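You operate a simulated robot arm through the tools that you are given. There is no shell and no other tool. Be economical: measure what you need, move in short steps, check, and stop when the job is done.

The job below is to be done with a simulated robot arm. You get a single attempt, and the scene is never put back.

## Task
The display says GUARD OPEN: isolate, shut the guard, then prove one start and stop.
Fine: power on, reset, start, stop; end with the isolator off and locked.
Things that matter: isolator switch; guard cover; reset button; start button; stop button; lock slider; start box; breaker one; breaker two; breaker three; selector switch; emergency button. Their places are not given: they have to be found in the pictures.

It is judged by the outcome, as a careful person would: the job done as asked, and still so three seconds after it is handed in. It fails if anything else is knocked over, pushed out of place, dropped, spilled or broken.

## Robot
A 7-joint arm with a two-finger parallel gripper, fixed in place. Base frame: the origin is at the foot of the arm, x ahead of it, y to its left, z up. Units: mm, degrees, N and s.
With the tool pointing down near the work surface it reaches from about 280 to 680 mm from the base axis. Its first joint turns from -66.0 to 66.0 degrees. Payload 1.57 kg.
Tool frame: the origin (TCP) lies between the finger pads and is the grasp point; the fingertips stand 30 mm ahead of it; z points along the fingers, y is the line along which they close. Largest opening 110 mm; finger width 24, thickness 12; the body of the gripper, 48 by 112 mm, starts 78 mm behind the TCP.
Orientation is that of the tool frame in the base frame, as [roll, pitch, yaw] about the fixed x, y, z axes, in that order (R = Rz(yaw) Ry(pitch) Rx(roll)). With the fingers straight down and closing along the base's y, the tool's x points along the base's -x, its y along +y and its z along -z.

## Interface
- The arm moves only by the tool servo_tool. Its argument "motion" is a list of rows, each an object of numbers (a shift or turn left out is 0, a gripper value left out holds the last): "wx", "wy", "wz": the turn, a rotation vector about the tool's x, y, z in rad; "tx", "ty", "tz": the shift along the tool's x, y, z in m; "fingers": the finger opening in m, from 0 to 0.11. In form: [{"wx": .., "wy": .., "wz": .., "tx": .., "ty": .., "tz": .., "fingers": ..}, ...]. A call has 1 to 20 rows; each row shifts and turns the commanded pose from where the row before left it, along the tool's axes as they then stand. Each row takes 0.2 s and may step no farther than 50 mm and 8.6 degrees from the row before; otherwise, or with a gripper value out of range, the whole call is refused. Where a pose cannot be reached the arm comes as near as it can. A force on the tool above 40 N (or 10 N above the force at the start of the call, whichever is more), or a blocked arm, ends the call early, and 0.2 s more pass. Each finger travels about 108 mm/s and halts on what it meets, pressing with about 43 N; the grip force reading is that of the motor and also rises with nothing between the fingers. The clock runs only during rows and for 0.2 s after the last one: add rows that do not move to give the fingers time. It gives the time, the measured TCP pose, the force on the tool (base axes), the opening and the grip force at its end, in the units of the frame above (readings bear some noise), and new pictures: "pictures" is both (left out), scene, wrist or none.
- Cameras (640 x 400 px; columns grow to the right, rows downward): "scene" is fixed at [149.6, -381.2, 1391]; the picture's right is [0.87, -0.49, 0.00], its down [-0.26, -0.47, -0.85] and it looks along [0.41, 0.74, -0.53] (base axes); focal length 307 px, centre (320, 200). "wrist" rides on the gripper at [-36, 0, -80] in the tool frame; the picture's right is [0.00, -1.00, 0.00], its down [0.97, 0.00, -0.24] and it looks along [0.24, 0.00, 0.97] (tool axes); focal length 218 px, centre (320, 200).
- locate(camera, pixels): for up to 12 pixels [column, row] of the newest picture of that camera ("zoom" is the newest enlarged one), the place [x, y, z] in the base frame of the surface seen there, good to about 2 mm, but the place of the scene camera against the robot may be out by one fixed shift of up to 25 mm in any direction. The clock stands still meanwhile.
- enlarge(camera, box): a new picture of the part [left, top, right, bottom] of that camera's present view, enlarged. The clock stands still meanwhile.
- job_done(): hands the job in; it is judged then, once.

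Keep the steps short. Do not move on a guess: measure, check each grasp and each placing, and mend mistakes. In all there are 80 turns and 120 pictures (those below and enlarged ones count). Leave the gripper open and the arm clear of the work at the hand-in unless told otherwise, and finish with a single line.

The tools are called by a JSON object that holds its "fn" and its "kwargs". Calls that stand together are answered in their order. servo_tool: Moves the arm, as the interface text tells. Its arguments: {"type":"object","properties":{"motion":{"type":"array","items":{"type":"object","properties":{"wx":{"type":"number"},"wy":{"type":"number"},"wz":{"type":"number"},"tx":{"type":"number"},"ty":{"type":"number"},"tz":{"type":"number"},"fingers":{"type":"number"}}}},"pictures":{"type":"string","enum":["both","scene","wrist","none"]}},"required":["motion"]} The other tools are called the same way: locate (camera, pixels) gives the place of the surface under pixels of a picture; enlarge (camera, box) takes an enlarged picture of a part of a camera's view; job_done () hands the job in.

At the start:

```text
time: 0.0
ee_pos: [342.1, 172.0, 1230.6]
tcp_rot: [-180.0, 0.0, 179.9]
force: [-0.6, -0.8, -0.5]
width: 109.7
finger_force: 0.0
```

scene: 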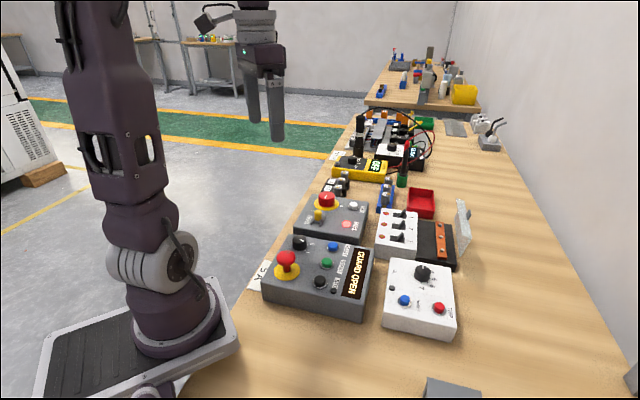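
wrist: 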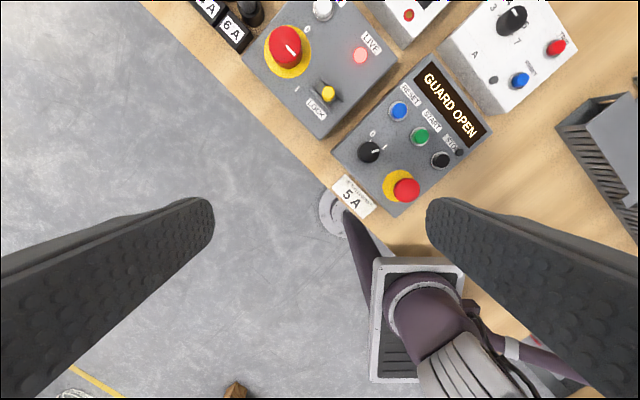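

I see several boxes. First I take closer looks at the main ones.

{"fn": "enlarge", "kwargs": {"camera": "scene", "box": [250, 170, 390, 330]}}

{"fn": "enlarge", "kwargs": {"camera": "scene", "box": [360, 170, 500, 350]}}

{"fn": "enlarge", "kwargs": {"camera": "wrist", "box": [190, 0, 510, 220]}}

```text
2.50 times, centred on (320, 250) of scene
```

zoom: 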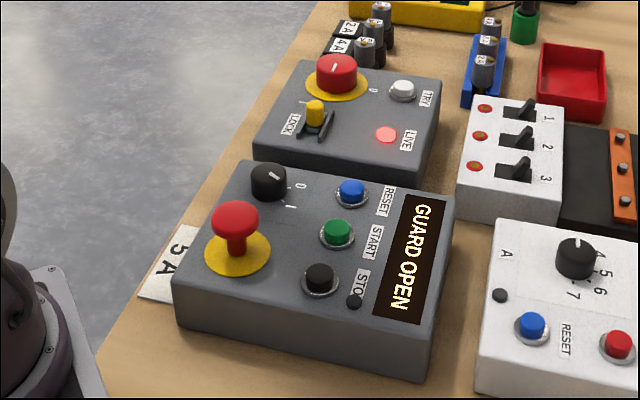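

```text
2.22 times, centred on (430, 260) of scene
```

zoom: 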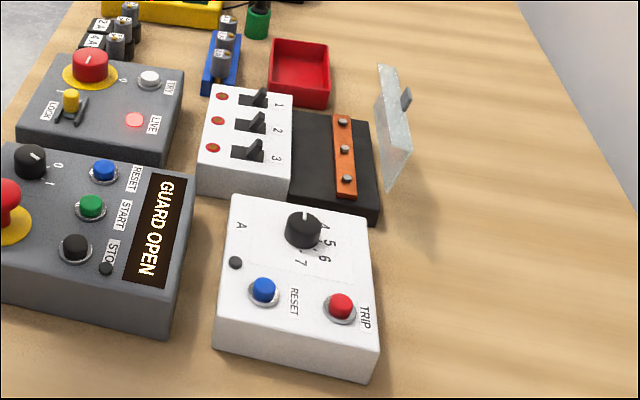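

```text
1.82 times, centred on (350, 110) of wrist
```

zoom: 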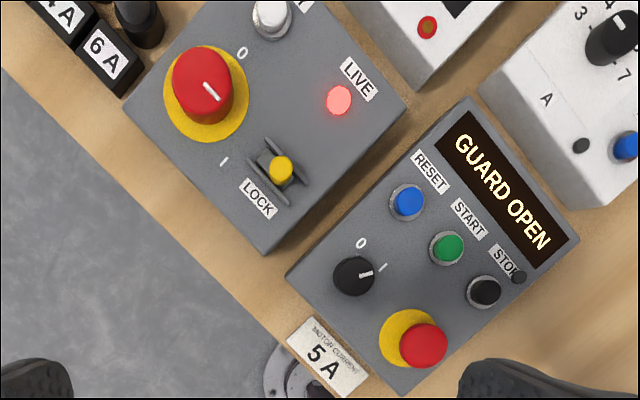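

The isolator box (LIVE lamp, LOCK slider), the start box and the guard are found. I measure their parts with the wrist camera.

{"fn": "locate", "kwargs": {"camera": "wrist", "pixels": [[285, 45], [329, 93], [361, 55], [322, 8], [398, 111], [420, 136], [440, 160], [369, 152], [406, 190], [324, 137], [245, 55], [489, 130]]}}

{"fn": "locate", "kwargs": {"camera": "scene", "pixels": [[327, 199], [318, 216], [347, 224], [333, 246], [326, 263], [320, 281], [300, 243], [286, 260], [460, 235], [466, 213], [435, 245], [400, 230]]}}

```text
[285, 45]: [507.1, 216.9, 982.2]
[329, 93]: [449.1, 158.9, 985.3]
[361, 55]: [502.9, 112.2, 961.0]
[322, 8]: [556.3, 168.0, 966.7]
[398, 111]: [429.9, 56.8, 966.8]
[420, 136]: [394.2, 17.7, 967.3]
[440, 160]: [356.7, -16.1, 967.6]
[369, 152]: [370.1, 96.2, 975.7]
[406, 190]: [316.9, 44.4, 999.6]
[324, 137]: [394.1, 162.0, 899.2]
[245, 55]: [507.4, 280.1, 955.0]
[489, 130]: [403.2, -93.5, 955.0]
```

```text
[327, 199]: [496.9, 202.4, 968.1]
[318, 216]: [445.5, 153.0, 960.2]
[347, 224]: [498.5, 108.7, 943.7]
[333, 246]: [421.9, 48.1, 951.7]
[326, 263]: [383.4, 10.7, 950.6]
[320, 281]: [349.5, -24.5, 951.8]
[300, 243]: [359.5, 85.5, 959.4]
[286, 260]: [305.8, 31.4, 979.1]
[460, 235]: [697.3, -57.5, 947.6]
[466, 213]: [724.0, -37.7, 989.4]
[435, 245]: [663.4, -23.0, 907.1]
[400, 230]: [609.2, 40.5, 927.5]
```

Scene camera is off by about (+8,+6,+16). Next I move high up over the middle of the work to look at the guard with the wrist camera.

{"fn": "servo_tool", "kwargs": {"motion": [{"tx": -0.04, "ty": -0.026}, {"tx": -0.04, "ty": -0.026}, {"tx": -0.04, "ty": -0.026}, {"tx": -0.04, "ty": -0.026}, {"tx": -0.04, "ty": -0.026}, {"tx": -0.04, "ty": -0.026}, {}], "pictures": "both"}}

```text
time: 1.6
ee_pos: [579.3, 14.9, 1232.0]
tcp_rot: [-179.9, 0.0, -180.0]
force: [0.4, -0.3, 0.5]
width: 110.0
finger_force: 0.1
```

scene: 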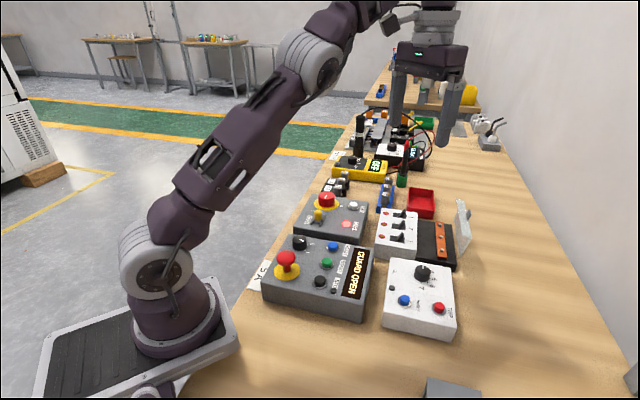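
wrist: 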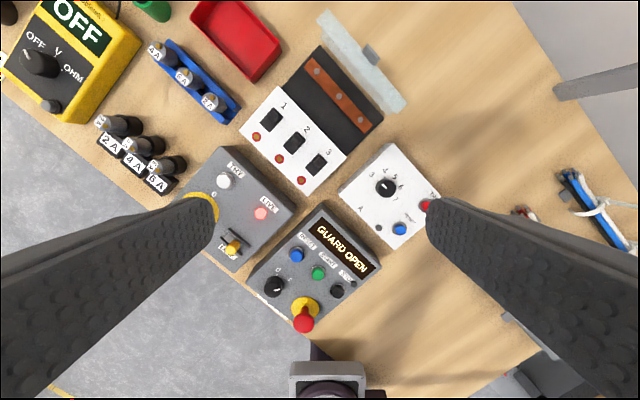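

{"fn": "enlarge", "kwargs": {"camera": "wrist", "box": [220, 0, 440, 200]}}

{"fn": "locate", "kwargs": {"camera": "wrist", "pixels": [[323, 15], [400, 105], [371, 55], [322, 46], [381, 116], [275, 90], [352, 155], [362, 95], [312, 68], [271, 119], [295, 142], [317, 164]]}}

{"fn": "enlarge", "kwargs": {"camera": "scene", "box": [360, 180, 490, 290]}}

```text
2.00 times, centred on (330, 100) of wrist
```

zoom: 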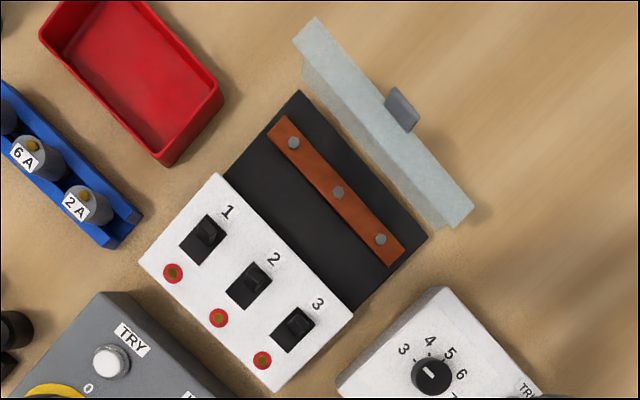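

```text
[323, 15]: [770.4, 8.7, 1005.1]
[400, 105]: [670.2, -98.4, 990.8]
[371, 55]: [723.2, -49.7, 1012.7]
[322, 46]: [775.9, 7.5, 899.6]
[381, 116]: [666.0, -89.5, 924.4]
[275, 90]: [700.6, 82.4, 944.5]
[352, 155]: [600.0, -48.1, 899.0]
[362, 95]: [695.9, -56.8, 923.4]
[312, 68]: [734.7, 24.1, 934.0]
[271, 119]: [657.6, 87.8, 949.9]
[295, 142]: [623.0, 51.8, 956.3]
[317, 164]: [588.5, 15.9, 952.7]
```

```text
3.64 times, centred on (425, 235) of scene
```

zoom: 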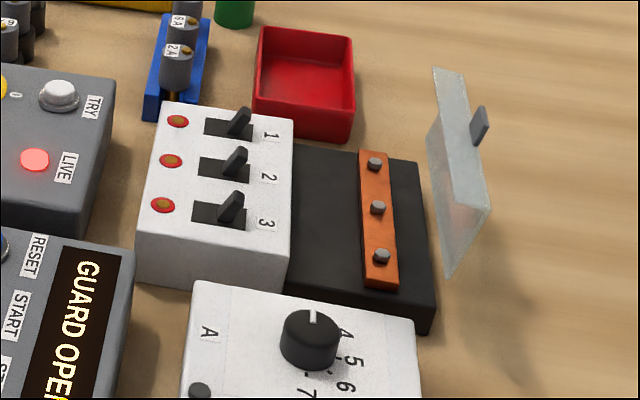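

The guard cover stands open on the far edge of the black breaker base, hinge line running about (-0.69,-0.73), with a tab on the far side. Isolating comes first, so I move above the isolator box for a close look.

{"fn": "servo_tool", "kwargs": {"motion": [{"tx": 0.016, "ty": 0.034, "tz": 0.014}, {"tx": 0.016, "ty": 0.034, "tz": 0.014}, {"tx": 0.016, "ty": 0.034, "tz": 0.014}, {"tx": 0.016, "ty": 0.034, "tz": 0.014}, {"tx": 0.016, "ty": 0.034, "tz": 0.014}, {}], "pictures": "wrist"}}

{"fn": "enlarge", "kwargs": {"camera": "wrist", "box": [210, 80, 450, 230]}}

```text
time: 3.0
ee_pos: [501.6, 185.6, 1159.6]
tcp_rot: [179.9, 0.1, -180.0]
force: [0.1, -0.1, 0.1]
width: 109.9
finger_force: 0.1
```

wrist: 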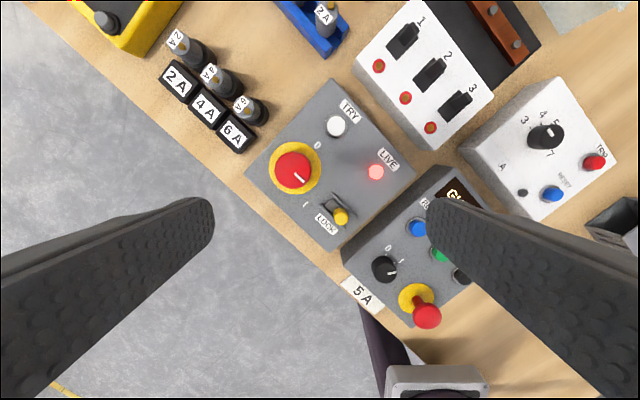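

```text
2.67 times, centred on (330, 155) of wrist
```

zoom: 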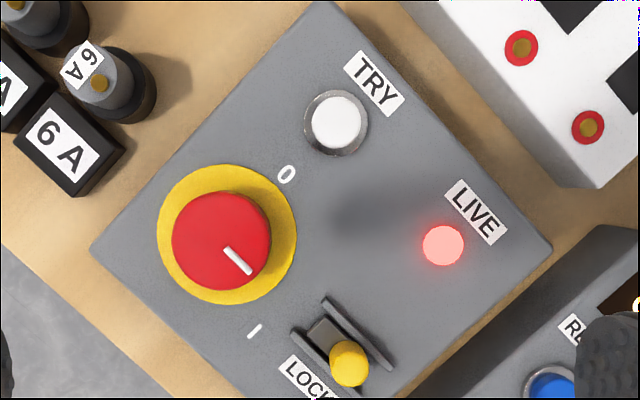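

I measure the marks and the knob more precisely.

{"fn": "locate", "kwargs": {"camera": "zoom", "pixels": [[287, 175], [255, 330], [222, 240], [228, 250], [249, 271], [165, 235], [292, 240], [230, 168], [348, 350], [325, 340], [338, 120], [348, 375]]}}

{"fn": "enlarge", "kwargs": {"camera": "wrist", "box": [245, 130, 365, 250]}}

{"fn": "enlarge", "kwargs": {"camera": "scene", "box": [285, 180, 375, 240]}}

{"fn": "enlarge", "kwargs": {"camera": "wrist", "box": [340, 190, 480, 330]}}

```text
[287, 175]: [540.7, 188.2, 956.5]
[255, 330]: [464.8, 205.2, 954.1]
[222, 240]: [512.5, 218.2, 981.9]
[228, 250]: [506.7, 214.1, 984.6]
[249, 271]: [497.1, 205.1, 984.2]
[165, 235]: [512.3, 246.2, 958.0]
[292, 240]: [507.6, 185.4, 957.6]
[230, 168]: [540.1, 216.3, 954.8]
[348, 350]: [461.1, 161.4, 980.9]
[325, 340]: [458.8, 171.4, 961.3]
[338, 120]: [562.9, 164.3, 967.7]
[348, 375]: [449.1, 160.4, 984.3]
```

```text
3.33 times, centred on (305, 190) of wrist
```

zoom: 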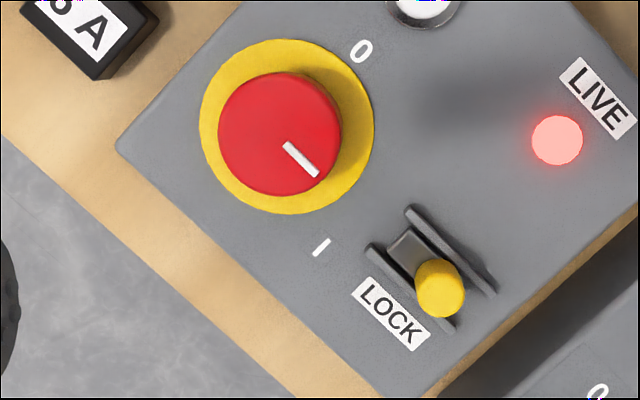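

```text
6.67 times, centred on (330, 210) of scene
```

zoom: 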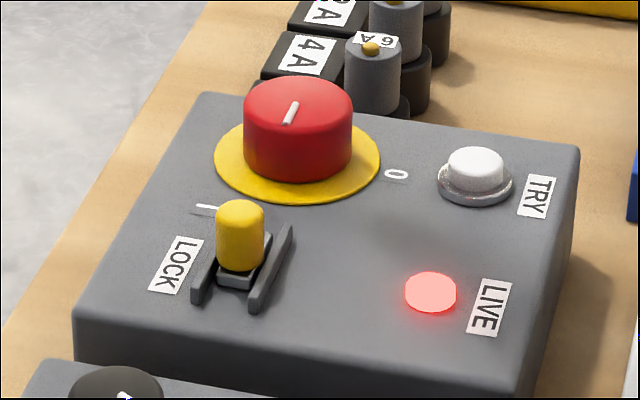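

```text
2.86 times, centred on (410, 260) of wrist
```

zoom: 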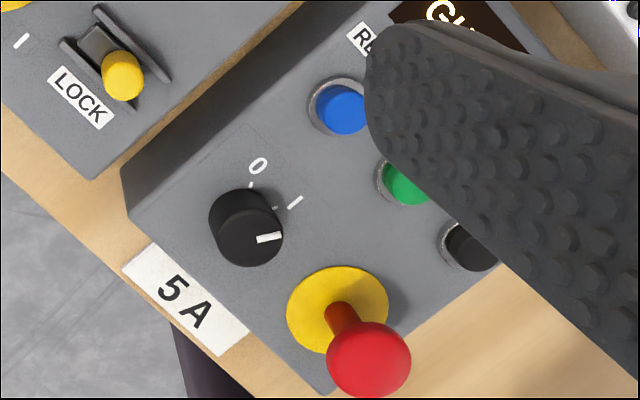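

The pointer on the isolator looks toward the right-hand position (I side) and LIVE is lit. 0 lies a quarter turn counter-clockwise. Knob centre is about (508.5, 216.5), top z 984. I move above it and pre-turn the gripper by +45° about tool z.

{"fn": "servo_tool", "kwargs": {"motion": [{"tx": -0.007, "ty": 0.031, "fingers": 0.07}, {"tz": 0.04}, {"tz": 0.04}, {"wz": 0.131}, {"wz": 0.131}, {"wz": 0.131}, {"wz": 0.131}, {"wz": 0.131}, {"wz": 0.131}, {}], "pictures": "both"}}

```text
time: 5.2
ee_pos: [508.3, 217.5, 1081.2]
tcp_rot: [-180.0, -0.1, 134.8]
force: [0.5, 0.0, -0.2]
width: 69.9
finger_force: 0.1
```

scene: 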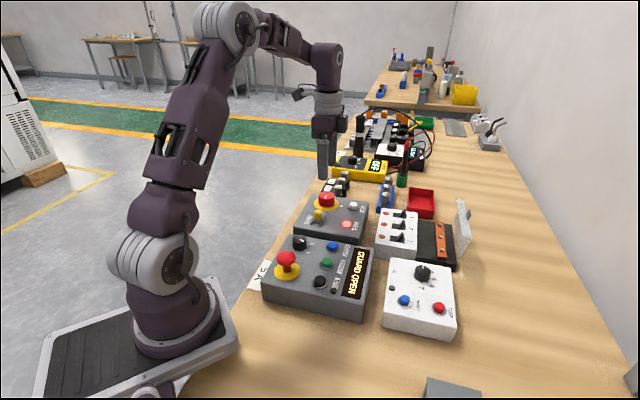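
wrist: 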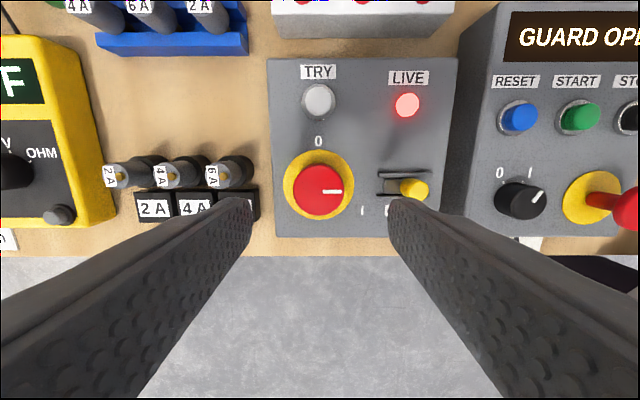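

View is aligned with the box now: 0 on top, pointer right, knob centre. Lock rail starts about 52 mm from the centre, so I narrow to 56 mm and descend to z≈995, then close.

{"fn": "servo_tool", "kwargs": {"motion": [{"fingers": 0.056}, {"tz": 0.03}, {"tz": 0.03}, {"tz": 0.026}, {}], "pictures": "wrist"}}

```text
time: 6.4
ee_pos: [510.9, 216.4, 996.0]
tcp_rot: [180.0, -0.1, 135.0]
force: [-0.3, 0.4, 0.8]
width: 56.3
finger_force: 0.0
```

wrist: 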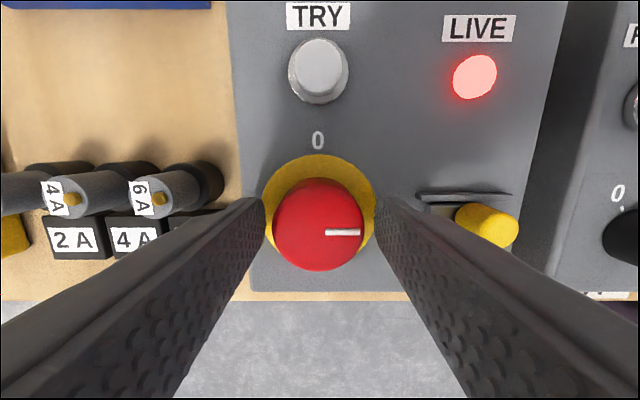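

The fingers straddle the knob. I close and check the grip.

{"fn": "servo_tool", "kwargs": {"motion": [{"fingers": 0.03}, {}, {}], "pictures": "wrist"}}

```text
time: 7.2
ee_pos: [510.8, 217.3, 996.3]
tcp_rot: [-179.9, 0.0, 135.0]
force: [7.1, 5.9, -9.4]
width: 42.6
finger_force: 45.1
```

wrist: 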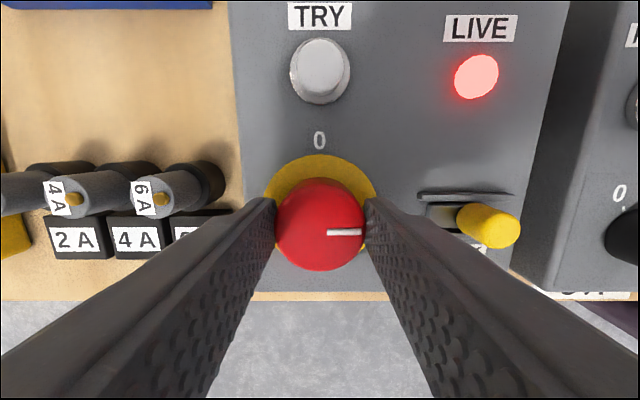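

Gripped at 42.6 mm. I turn counter-clockwise (negative about tool z) in two parts, first about 42°.

{"fn": "servo_tool", "kwargs": {"motion": [{"wz": -0.145}, {"wz": -0.145}, {"wz": -0.145}, {"wz": -0.145}, {"wz": -0.145}], "pictures": "wrist"}}

```text
time: 8.4
ee_pos: [510.5, 218.2, 997.0]
tcp_rot: [179.8, 0.3, 176.7]
force: [21.0, 19.7, 12.7]
width: 43.0
finger_force: 44.9
```

wrist: 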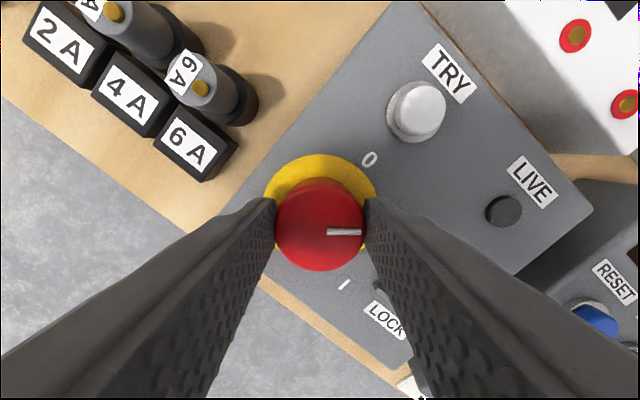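

LIVE is out already and the knob follows. Lateral force is 29 N, so I ease the command by 1.5 mm and turn on toward 0.

{"fn": "servo_tool", "kwargs": {"motion": [{"tx": -0.0015, "ty": 0.0015}, {"wz": -0.145}, {"wz": -0.145}, {"wz": -0.145}, {"wz": -0.145}, {"wz": -0.145}, {"wz": -0.12}, {}], "pictures": "wrist"}}

```text
time: 10.0
ee_pos: [510.5, 220.6, 996.7]
tcp_rot: [179.8, 0.1, -137.2]
force: [-3.6, 1.6, 2.0]
width: 43.1
finger_force: 45.1
stopped in row 7: the force on the tool passed its limit (the readings are from after the stop); the commanded pose is now the measured one
```

wrist: 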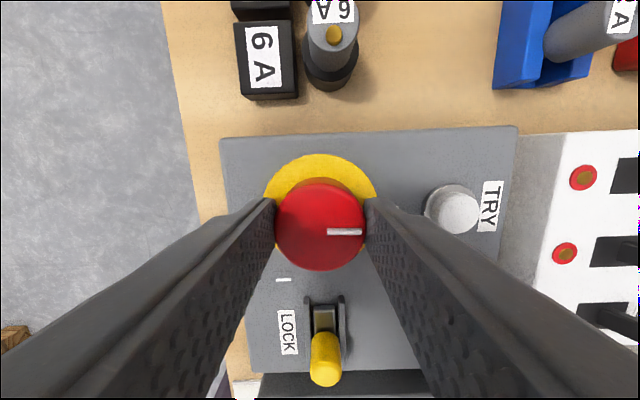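

It met its stop with the pointer at 0. I release and raise to check.

{"fn": "servo_tool", "kwargs": {"motion": [{"fingers": 0.056}, {}, {"tz": -0.04}, {"tz": -0.04}, {"tz": -0.02}, {}], "pictures": "both"}}

{"fn": "enlarge", "kwargs": {"camera": "wrist", "box": [220, 80, 460, 300]}}

```text
time: 11.4
ee_pos: [509.5, 219.7, 1097.7]
tcp_rot: [179.9, 0.2, -137.3]
force: [0.4, -0.5, 0.0]
width: 56.2
finger_force: 0.1
```

scene: 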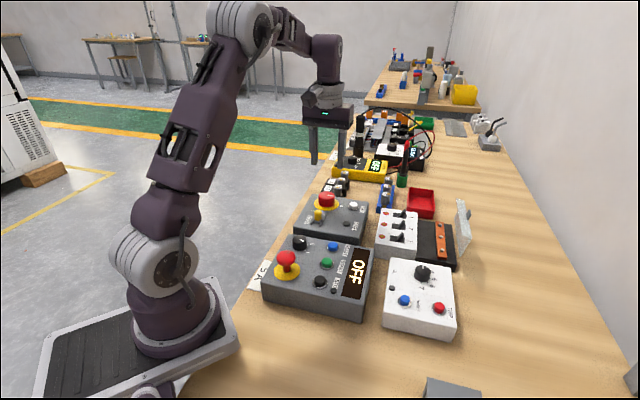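
wrist: 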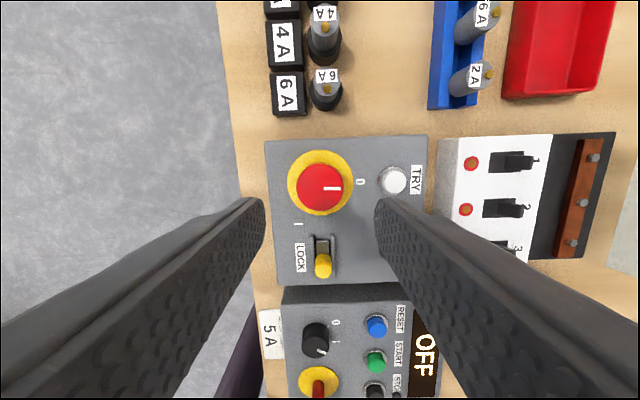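

```text
1.82 times, centred on (340, 190) of wrist
```

zoom: 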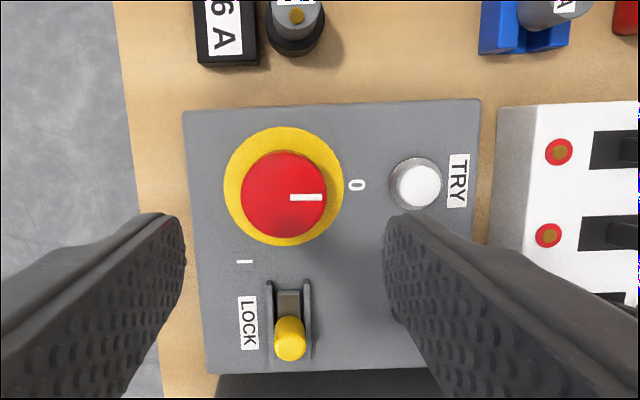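

Display reads OFF, pointer at 0, LIVE out. Now the guard: I measure its outline in the scene picture.

{"fn": "enlarge", "kwargs": {"camera": "scene", "box": [400, 180, 490, 280]}}

{"fn": "locate", "kwargs": {"camera": "zoom", "pixels": [[360, 130], [390, 180], [420, 215], [375, 200], [360, 220], [345, 300], [370, 290], [300, 230], [260, 280], [230, 150], [270, 300], [410, 130]]}}

```text
4.00 times, centred on (445, 230) of scene
```

zoom: 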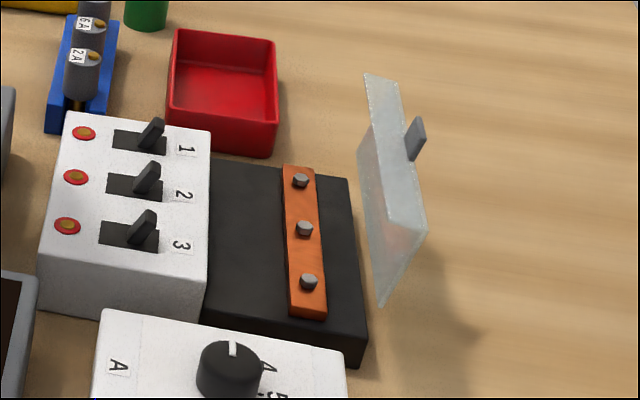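

```text
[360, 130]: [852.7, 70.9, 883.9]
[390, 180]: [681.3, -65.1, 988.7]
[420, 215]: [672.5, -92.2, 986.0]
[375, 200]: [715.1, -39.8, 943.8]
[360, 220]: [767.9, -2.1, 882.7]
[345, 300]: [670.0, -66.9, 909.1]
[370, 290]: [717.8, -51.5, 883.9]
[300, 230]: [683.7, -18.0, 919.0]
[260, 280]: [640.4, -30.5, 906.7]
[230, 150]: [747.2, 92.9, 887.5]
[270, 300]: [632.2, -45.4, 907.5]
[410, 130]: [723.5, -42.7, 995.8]
```

I move the camera above the black base for a close look at the lid.

{"fn": "servo_tool", "kwargs": {"motion": [{"tx": 0.009, "ty": -0.0417, "tz": -0.0035}, {"tx": 0.009, "ty": -0.0417, "tz": -0.0035}, {"tx": 0.009, "ty": -0.0417, "tz": -0.0035}, {"tx": 0.009, "ty": -0.0417, "tz": -0.0035}, {"tx": 0.009, "ty": -0.0417, "tz": -0.0035}, {"tx": 0.009, "ty": -0.0417, "tz": -0.0035}, {}], "pictures": "both"}}

{"fn": "enlarge", "kwargs": {"camera": "wrist", "box": [220, 40, 480, 240]}}

```text
time: 13.0
ee_pos: [638.4, -1.2, 1117.4]
tcp_rot: [179.9, 0.1, -137.3]
force: [0.0, 0.0, 0.7]
width: 55.7
finger_force: 0.1
```

scene: 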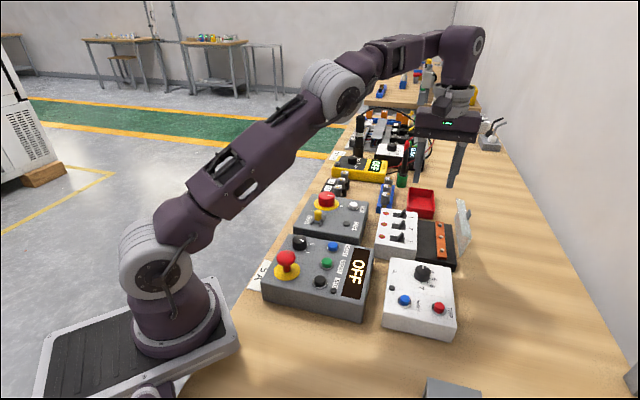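
wrist: 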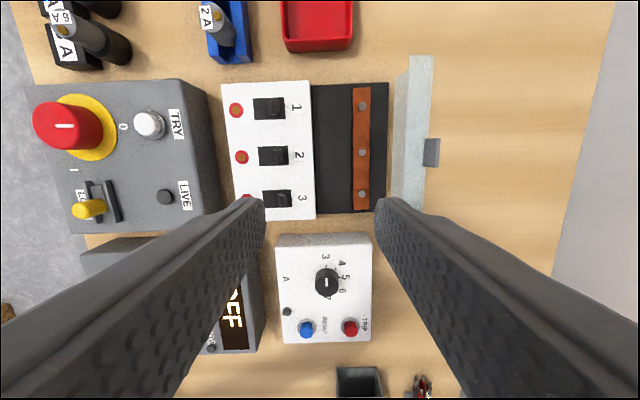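

```text
2.00 times, centred on (350, 140) of wrist
```

zoom: 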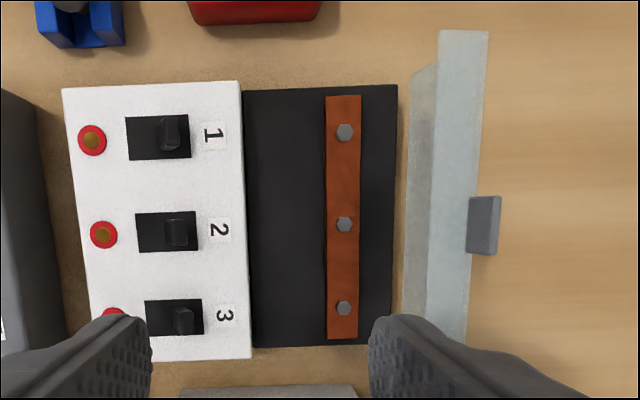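

{"fn": "locate", "kwargs": {"camera": "zoom", "pixels": [[413, 150], [425, 150], [437, 150], [448, 150], [460, 150], [470, 150], [473, 210], [485, 240], [496, 215], [462, 38], [455, 300], [392, 150]]}}

```text
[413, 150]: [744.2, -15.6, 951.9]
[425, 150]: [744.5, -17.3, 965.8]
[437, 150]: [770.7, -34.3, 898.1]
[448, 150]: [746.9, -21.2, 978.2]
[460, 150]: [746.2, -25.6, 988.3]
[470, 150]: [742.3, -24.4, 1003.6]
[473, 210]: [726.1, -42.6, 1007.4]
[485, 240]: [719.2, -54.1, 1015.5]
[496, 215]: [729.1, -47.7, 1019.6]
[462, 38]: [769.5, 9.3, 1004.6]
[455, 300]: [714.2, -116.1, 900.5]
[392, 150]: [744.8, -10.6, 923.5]
```

The lid is a nearly vertical plate (n=517→523 mm outward, z 945→1005), tab at the top centre. I will close the fingers, tilt the tool 34° along the lid's plane for reach, and go beyond the lid at height first.

{"fn": "servo_tool", "kwargs": {"motion": [{"wy": -0.15, "fingers": 0.0}, {"wy": -0.15}, {"wy": -0.15}, {"wy": -0.15}, {"tx": 0.0077, "ty": -0.0285, "tz": 0.009}, {"tx": 0.0077, "ty": -0.0285, "tz": 0.009}, {"tx": 0.0077, "ty": -0.0285, "tz": 0.009}, {"tx": 0.0077, "ty": -0.0285, "tz": 0.009}, {}], "pictures": "both"}}

```text
time: 15.0
ee_pos: [714.2, -88.5, 1068.4]
tcp_rot: [179.8, 34.5, -137.3]
force: [0.5, 0.5, -0.1]
width: 0.1
finger_force: 21.0
```

scene: 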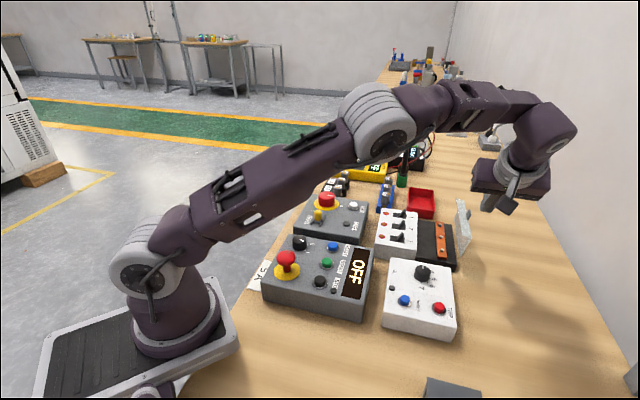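
wrist: 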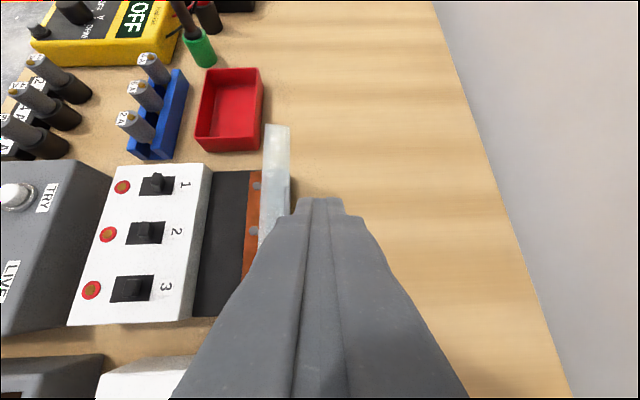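

Pose reached: tips at n≈549, beyond the lid. I lower straight down 58 mm.

{"fn": "servo_tool", "kwargs": {"motion": [{"tx": 0.0164, "tz": 0.024}, {"tx": 0.0164, "tz": 0.024}, {}], "pictures": "both"}}

{"fn": "enlarge", "kwargs": {"camera": "scene", "box": [400, 150, 570, 280]}}

```text
time: 15.8
ee_pos: [714.5, -87.2, 1010.7]
tcp_rot: [179.9, 34.6, -137.4]
force: [-0.1, 0.7, 0.3]
width: 0.1
finger_force: 20.8
```

scene: 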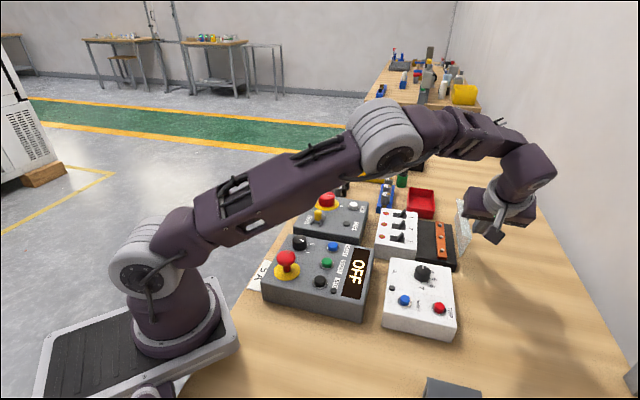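
wrist: 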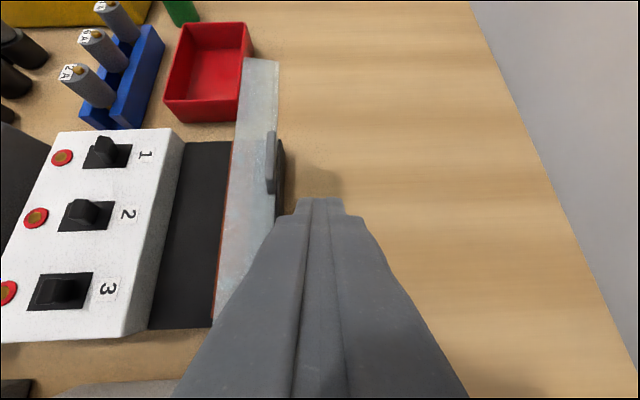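

```text
3.08 times, centred on (485, 215) of scene
```

zoom: 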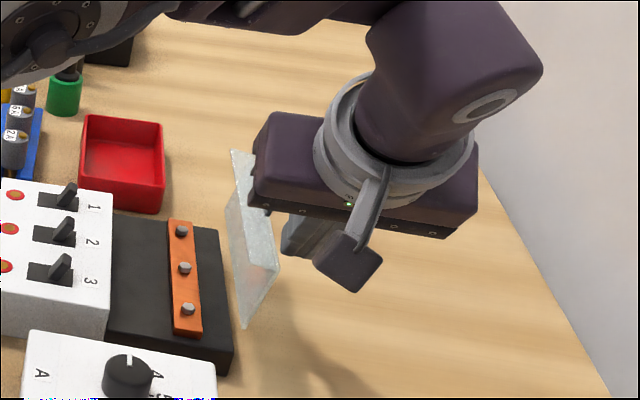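

The closed fingers are outside the lid. I drag inward (tool +y) 35 mm and watch.

{"fn": "servo_tool", "kwargs": {"motion": [{"ty": 0.012}, {"ty": 0.012}, {"ty": 0.012}, {}], "pictures": "both"}}

{"fn": "enlarge", "kwargs": {"camera": "scene", "box": [400, 150, 570, 280]}}

```text
time: 16.8
ee_pos: [689.6, -61.0, 1012.7]
tcp_rot: [179.9, 34.5, -137.4]
force: [-0.3, -0.7, 0.6]
width: 0.1
finger_force: 21.2
```

scene: 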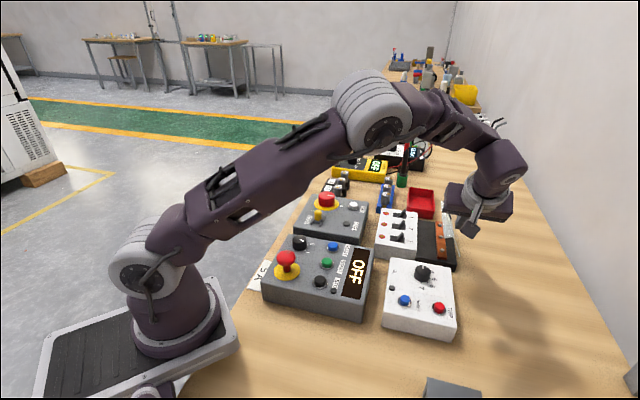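
wrist: 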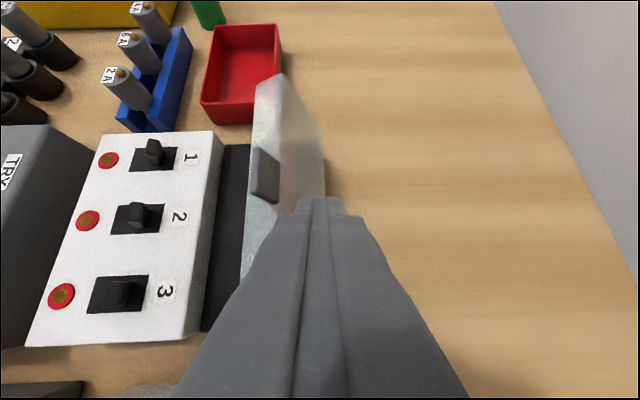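

```text
3.08 times, centred on (485, 215) of scene
```

zoom: 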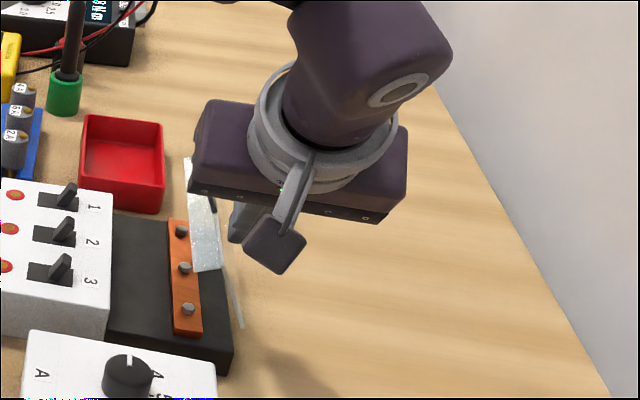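

Lid swings freely, tilted about 25–30° inward. I continue 38 mm more inward.

{"fn": "servo_tool", "kwargs": {"motion": [{"ty": 0.013}, {"ty": 0.013}, {"ty": 0.012}, {}], "pictures": "both"}}

{"fn": "enlarge", "kwargs": {"camera": "scene", "box": [380, 150, 550, 280]}}

```text
time: 17.8
ee_pos: [663.6, -33.2, 1012.3]
tcp_rot: [179.9, 34.5, -137.5]
force: [0.3, 0.6, 0.2]
width: 0.1
finger_force: 21.1
```

scene: 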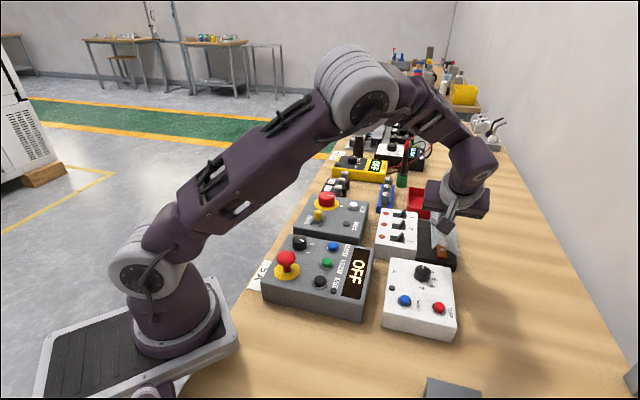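
wrist: 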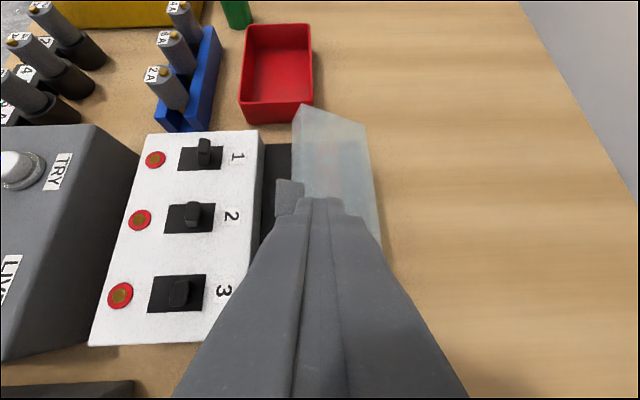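

```text
3.08 times, centred on (465, 215) of scene
```

zoom: 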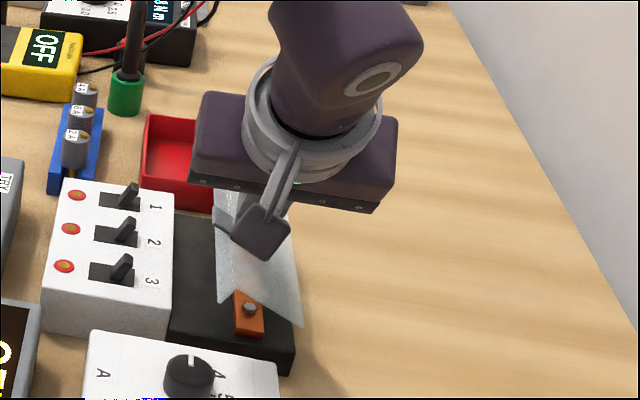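

The lid is at about 45°. I push down 25 mm and a bit further in.

{"fn": "servo_tool", "kwargs": {"motion": [{"tx": 0.007, "tz": 0.0103, "ty": 0.005}, {"tx": 0.007, "tz": 0.0103, "ty": 0.005}, {}], "pictures": "both"}}

{"fn": "enlarge", "kwargs": {"camera": "scene", "box": [380, 150, 550, 280]}}

```text
time: 18.6
ee_pos: [658.0, -26.1, 985.9]
tcp_rot: [179.8, 34.6, -137.4]
force: [-1.1, 0.0, -0.6]
width: 0.1
finger_force: 21.5
```

scene: 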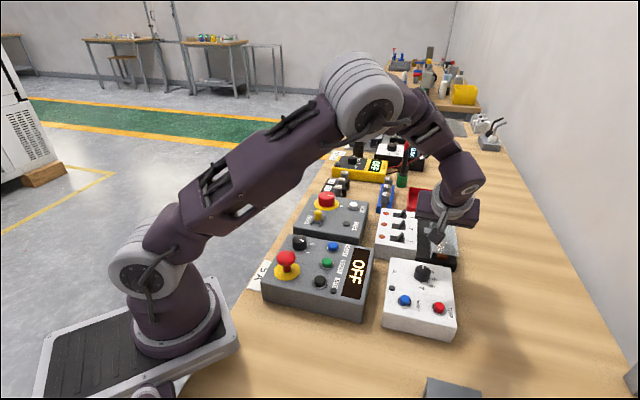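
wrist: 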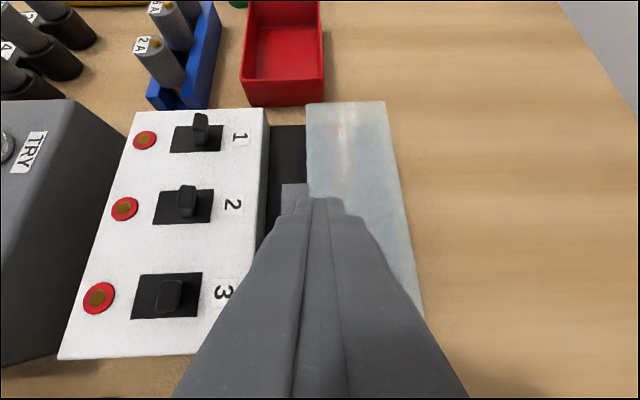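

```text
3.08 times, centred on (465, 215) of scene
```

zoom: 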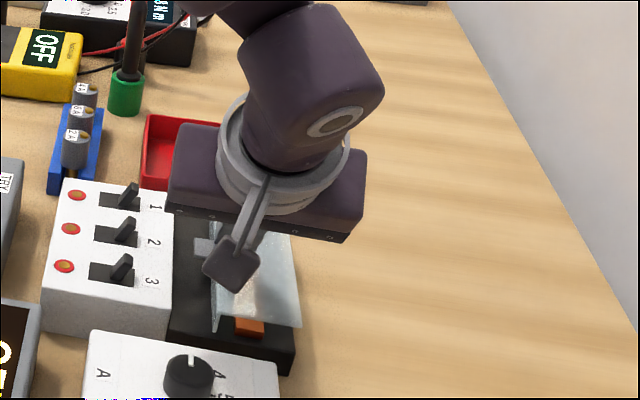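

Lid almost flat. I lower in 4 mm steps, watching the force.

{"fn": "servo_tool", "kwargs": {"motion": [{"tx": 0.0023, "tz": 0.0033}, {"tx": 0.0023, "tz": 0.0033}, {"tx": 0.0023, "tz": 0.0033}, {}], "pictures": "wrist"}}

{"fn": "enlarge", "kwargs": {"camera": "scene", "box": [380, 170, 510, 280]}}

```text
time: 19.4
ee_pos: [659.8, -25.3, 980.8]
tcp_rot: [-179.7, 34.9, -137.4]
force: [-4.4, -1.2, 12.0]
width: 0.3
finger_force: 21.4
stopped in row 4: the force on the tool passed its limit (the readings are from after the stop); the commanded pose is now the measured one
```

wrist: 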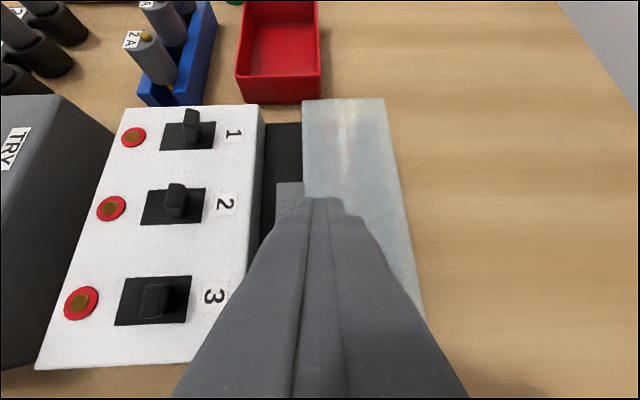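

```text
3.64 times, centred on (445, 225) of scene
```

zoom: 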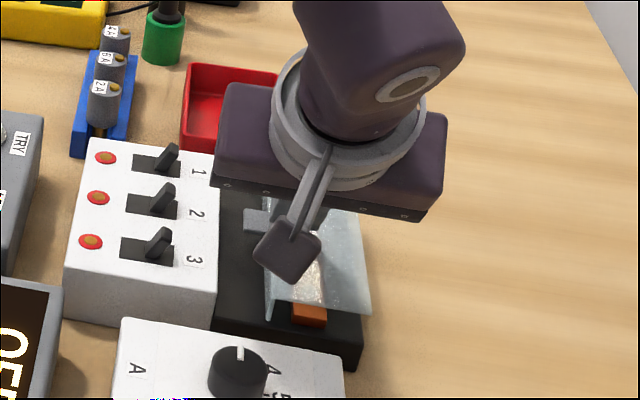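

A firm stop: the lid is down. I lift away and untilt to inspect it.

{"fn": "servo_tool", "kwargs": {"motion": [{"tx": -0.0226, "tz": -0.033}, {"tx": -0.0226, "tz": -0.033}, {"tx": -0.0226, "tz": -0.033}, {"wy": 0.15, "ty": 0.02}, {"wy": 0.15, "ty": 0.02}, {"wy": 0.15, "ty": 0.02}, {"wy": 0.15, "ty": 0.02}, {}], "pictures": "both"}}

{"fn": "enlarge", "kwargs": {"camera": "scene", "box": [360, 180, 500, 300]}}

```text
time: 21.2
ee_pos: [603.0, 32.9, 1099.2]
tcp_rot: [-179.8, 0.2, -137.6]
force: [0.7, 0.3, 0.5]
width: 0.1
finger_force: 21.0
```

scene: 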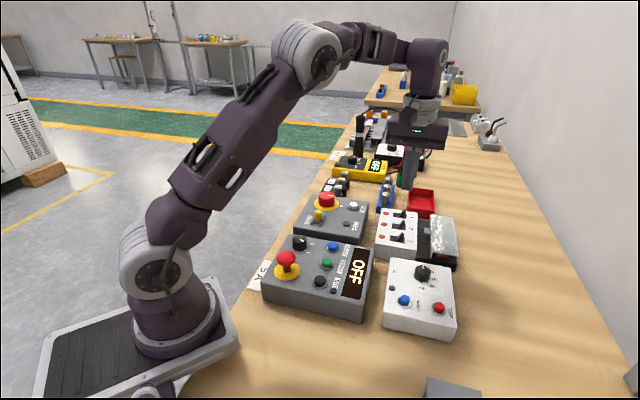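
wrist: 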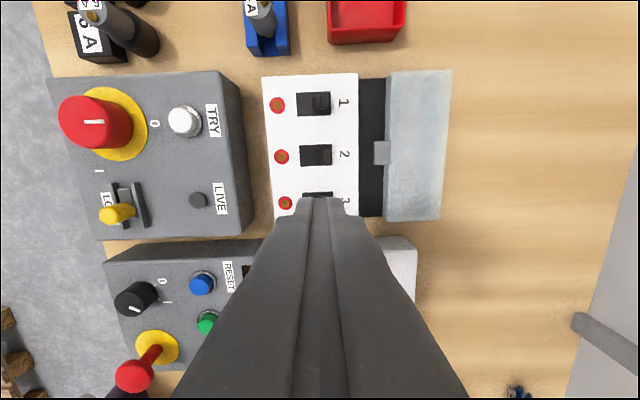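

```text
3.33 times, centred on (430, 240) of scene
```

zoom: 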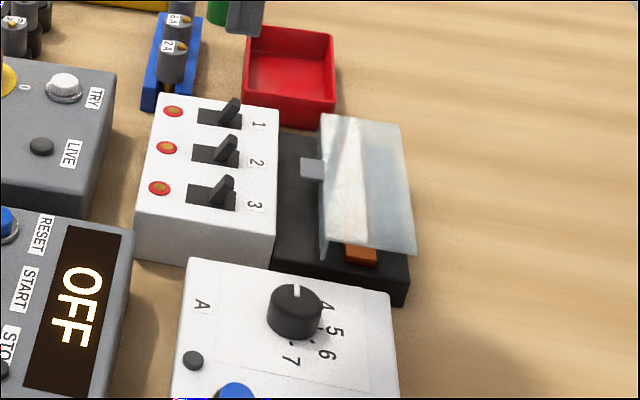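

The guard lies shut over the busbar. Now power on: I go back over the isolator knob (510, 218) with fingers at 56 mm.

{"fn": "servo_tool", "kwargs": {"motion": [{"tx": -0.0112, "ty": 0.0398, "fingers": 0.056}, {"tx": -0.0112, "ty": 0.0398}, {"tx": -0.0112, "ty": 0.0398}, {"tx": -0.0112, "ty": 0.0398}, {"tx": -0.0112, "ty": 0.0398}, {}, {"tz": 0.03}, {"tz": 0.02}, {}], "pictures": "wrist"}}

```text
time: 23.2
ee_pos: [512.4, 220.2, 1047.6]
tcp_rot: [-179.8, 0.4, -137.4]
force: [0.5, 0.0, -0.1]
width: 55.9
finger_force: 0.0
```

wrist: 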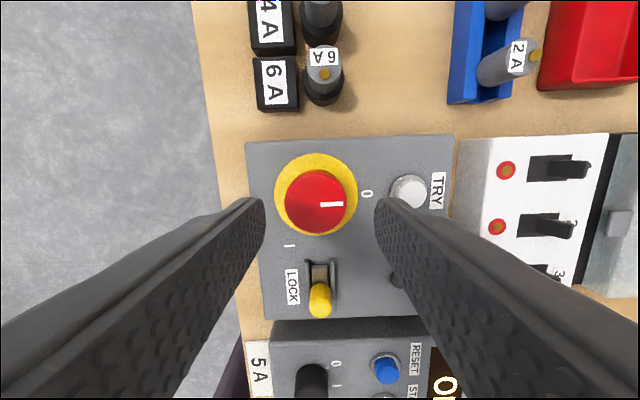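

{"fn": "locate", "kwargs": {"camera": "wrist", "pixels": [[316, 203], [288, 203], [344, 206], [316, 174], [316, 231], [276, 195], [357, 195], [316, 155]]}}

```text
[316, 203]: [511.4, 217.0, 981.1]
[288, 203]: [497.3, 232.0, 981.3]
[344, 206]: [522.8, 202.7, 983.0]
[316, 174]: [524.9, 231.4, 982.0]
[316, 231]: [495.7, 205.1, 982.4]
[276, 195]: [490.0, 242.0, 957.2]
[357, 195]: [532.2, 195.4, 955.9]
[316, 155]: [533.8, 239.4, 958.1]
```

Knob centre (510.2, 217.8). I shift 3 mm along tool x, descend to z≈996 and grip.

{"fn": "servo_tool", "kwargs": {"motion": [{"tx": 0.003, "tz": 0.017}, {"tz": 0.017}, {"tz": 0.017}, {}, {"fingers": 0.03}, {}, {}], "pictures": "wrist"}}

```text
time: 24.8
ee_pos: [507.4, 219.6, 997.8]
tcp_rot: [180.0, 0.5, -137.3]
force: [-12.1, 13.5, -5.0]
width: 43.4
finger_force: 45.5
```

wrist: 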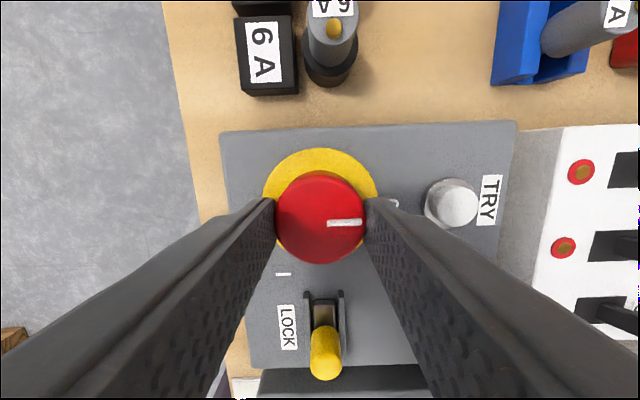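

Gripped at 43.4 mm. I relax 2 mm toward tool +y, then turn clockwise.

{"fn": "servo_tool", "kwargs": {"motion": [{"ty": 0.002}, {"wz": 0.145}, {"wz": 0.145}, {"wz": 0.145}, {"wz": 0.145}, {"wz": 0.145}, {"wz": 0.145}], "pictures": "wrist"}}

```text
time: 26.4
ee_pos: [507.8, 219.4, 998.5]
tcp_rot: [179.6, 0.3, 172.7]
force: [-5.6, 25.2, -15.4]
width: 42.8
finger_force: 45.1
```

wrist: 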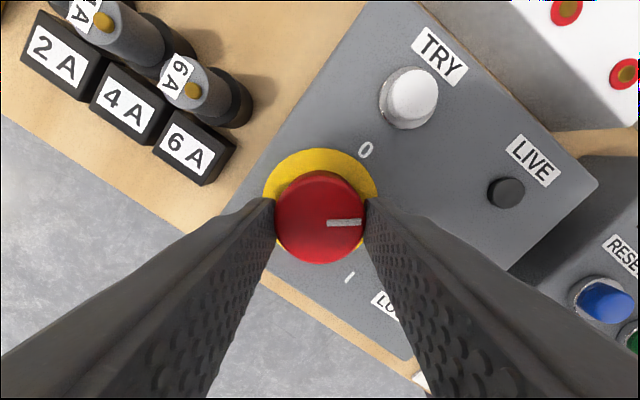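

Halfway. I relax another 2 mm and turn the remaining ~38°.

{"fn": "servo_tool", "kwargs": {"motion": [{"ty": 0.002}, {"wz": 0.14}, {"wz": 0.14}, {"wz": 0.14}, {"wz": 0.14}, {"wz": 0.1}, {}], "pictures": "wrist"}}

```text
time: 28.0
ee_pos: [507.7, 219.0, 997.0]
tcp_rot: [179.5, 0.2, 134.7]
force: [-4.0, 18.8, 9.3]
width: 42.9
finger_force: 45.9
```

wrist: 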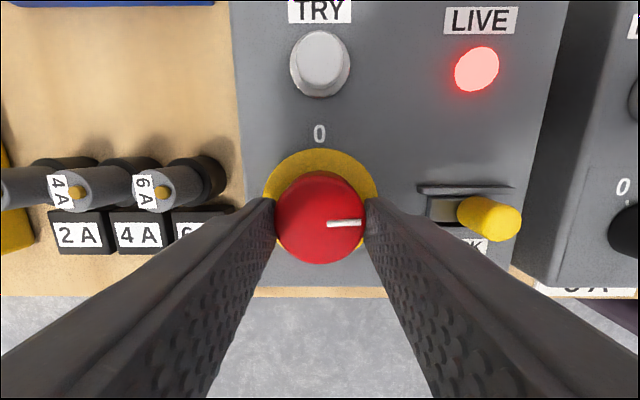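

LIVE is lit again. I release, raise and read the display.

{"fn": "servo_tool", "kwargs": {"motion": [{"fingers": 0.056}, {}, {"tz": -0.04}, {"tz": -0.04}, {"tz": -0.02}, {}], "pictures": "both"}}

{"fn": "enlarge", "kwargs": {"camera": "scene", "box": [250, 170, 390, 330]}}

```text
time: 29.4
ee_pos: [506.7, 217.7, 1095.8]
tcp_rot: [179.6, 0.2, 134.8]
force: [0.7, -0.4, 0.0]
width: 56.1
finger_force: 0.0
```

scene: 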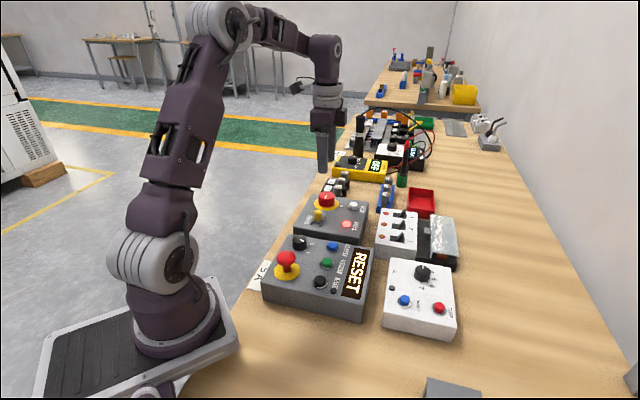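
wrist: 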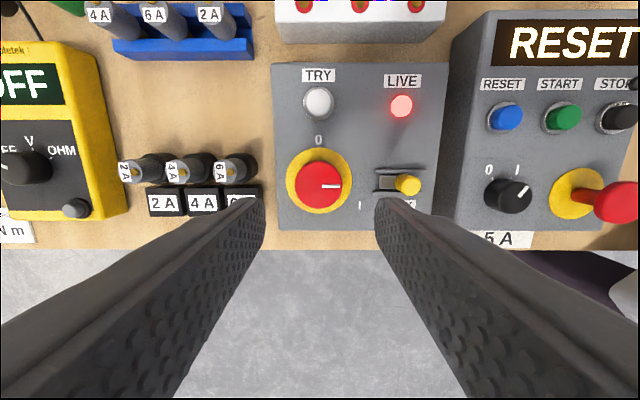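

```text
2.50 times, centred on (320, 250) of scene
```

zoom: 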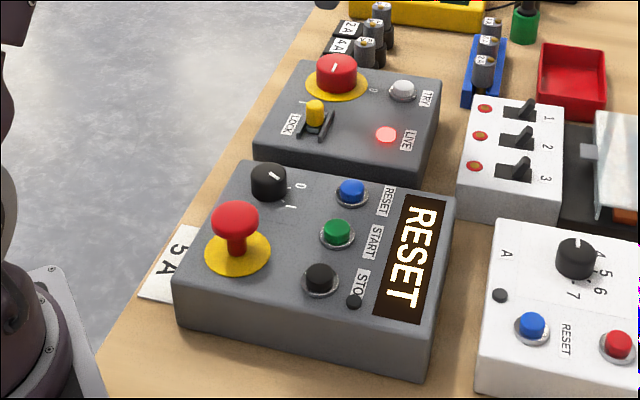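

Display asks RESET; guard is accepted as shut. I close the fingers and go above the blue RESET button (430, 57, 967).

{"fn": "servo_tool", "kwargs": {"motion": [{"tx": -0.015, "ty": -0.042, "fingers": 0.0}, {"tx": -0.015, "ty": -0.042}, {"tx": -0.015, "ty": -0.042}, {"tx": -0.015, "ty": -0.042}, {"tz": 0.03}, {"tz": 0.03}, {}], "pictures": "wrist"}}

```text
time: 31.0
ee_pos: [430.6, 57.7, 1034.7]
tcp_rot: [179.5, 0.2, 134.9]
force: [0.4, 0.2, -0.4]
width: 0.0
finger_force: 21.6
```

wrist: 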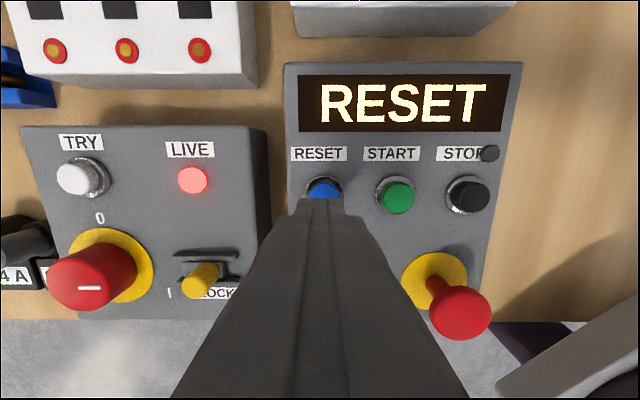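

{"fn": "locate", "kwargs": {"camera": "wrist", "pixels": [[324, 185], [308, 193], [342, 193], [398, 197], [383, 197], [413, 197], [398, 183], [469, 195], [454, 195], [484, 195], [459, 300], [490, 153]]}}

```text
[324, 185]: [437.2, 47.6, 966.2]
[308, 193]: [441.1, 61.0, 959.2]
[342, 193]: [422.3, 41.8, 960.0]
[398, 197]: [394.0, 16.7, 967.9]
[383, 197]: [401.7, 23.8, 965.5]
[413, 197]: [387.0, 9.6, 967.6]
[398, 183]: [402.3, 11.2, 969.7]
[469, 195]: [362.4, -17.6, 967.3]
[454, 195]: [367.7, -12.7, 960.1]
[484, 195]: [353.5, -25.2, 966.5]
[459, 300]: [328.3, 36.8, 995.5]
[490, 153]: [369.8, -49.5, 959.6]
```

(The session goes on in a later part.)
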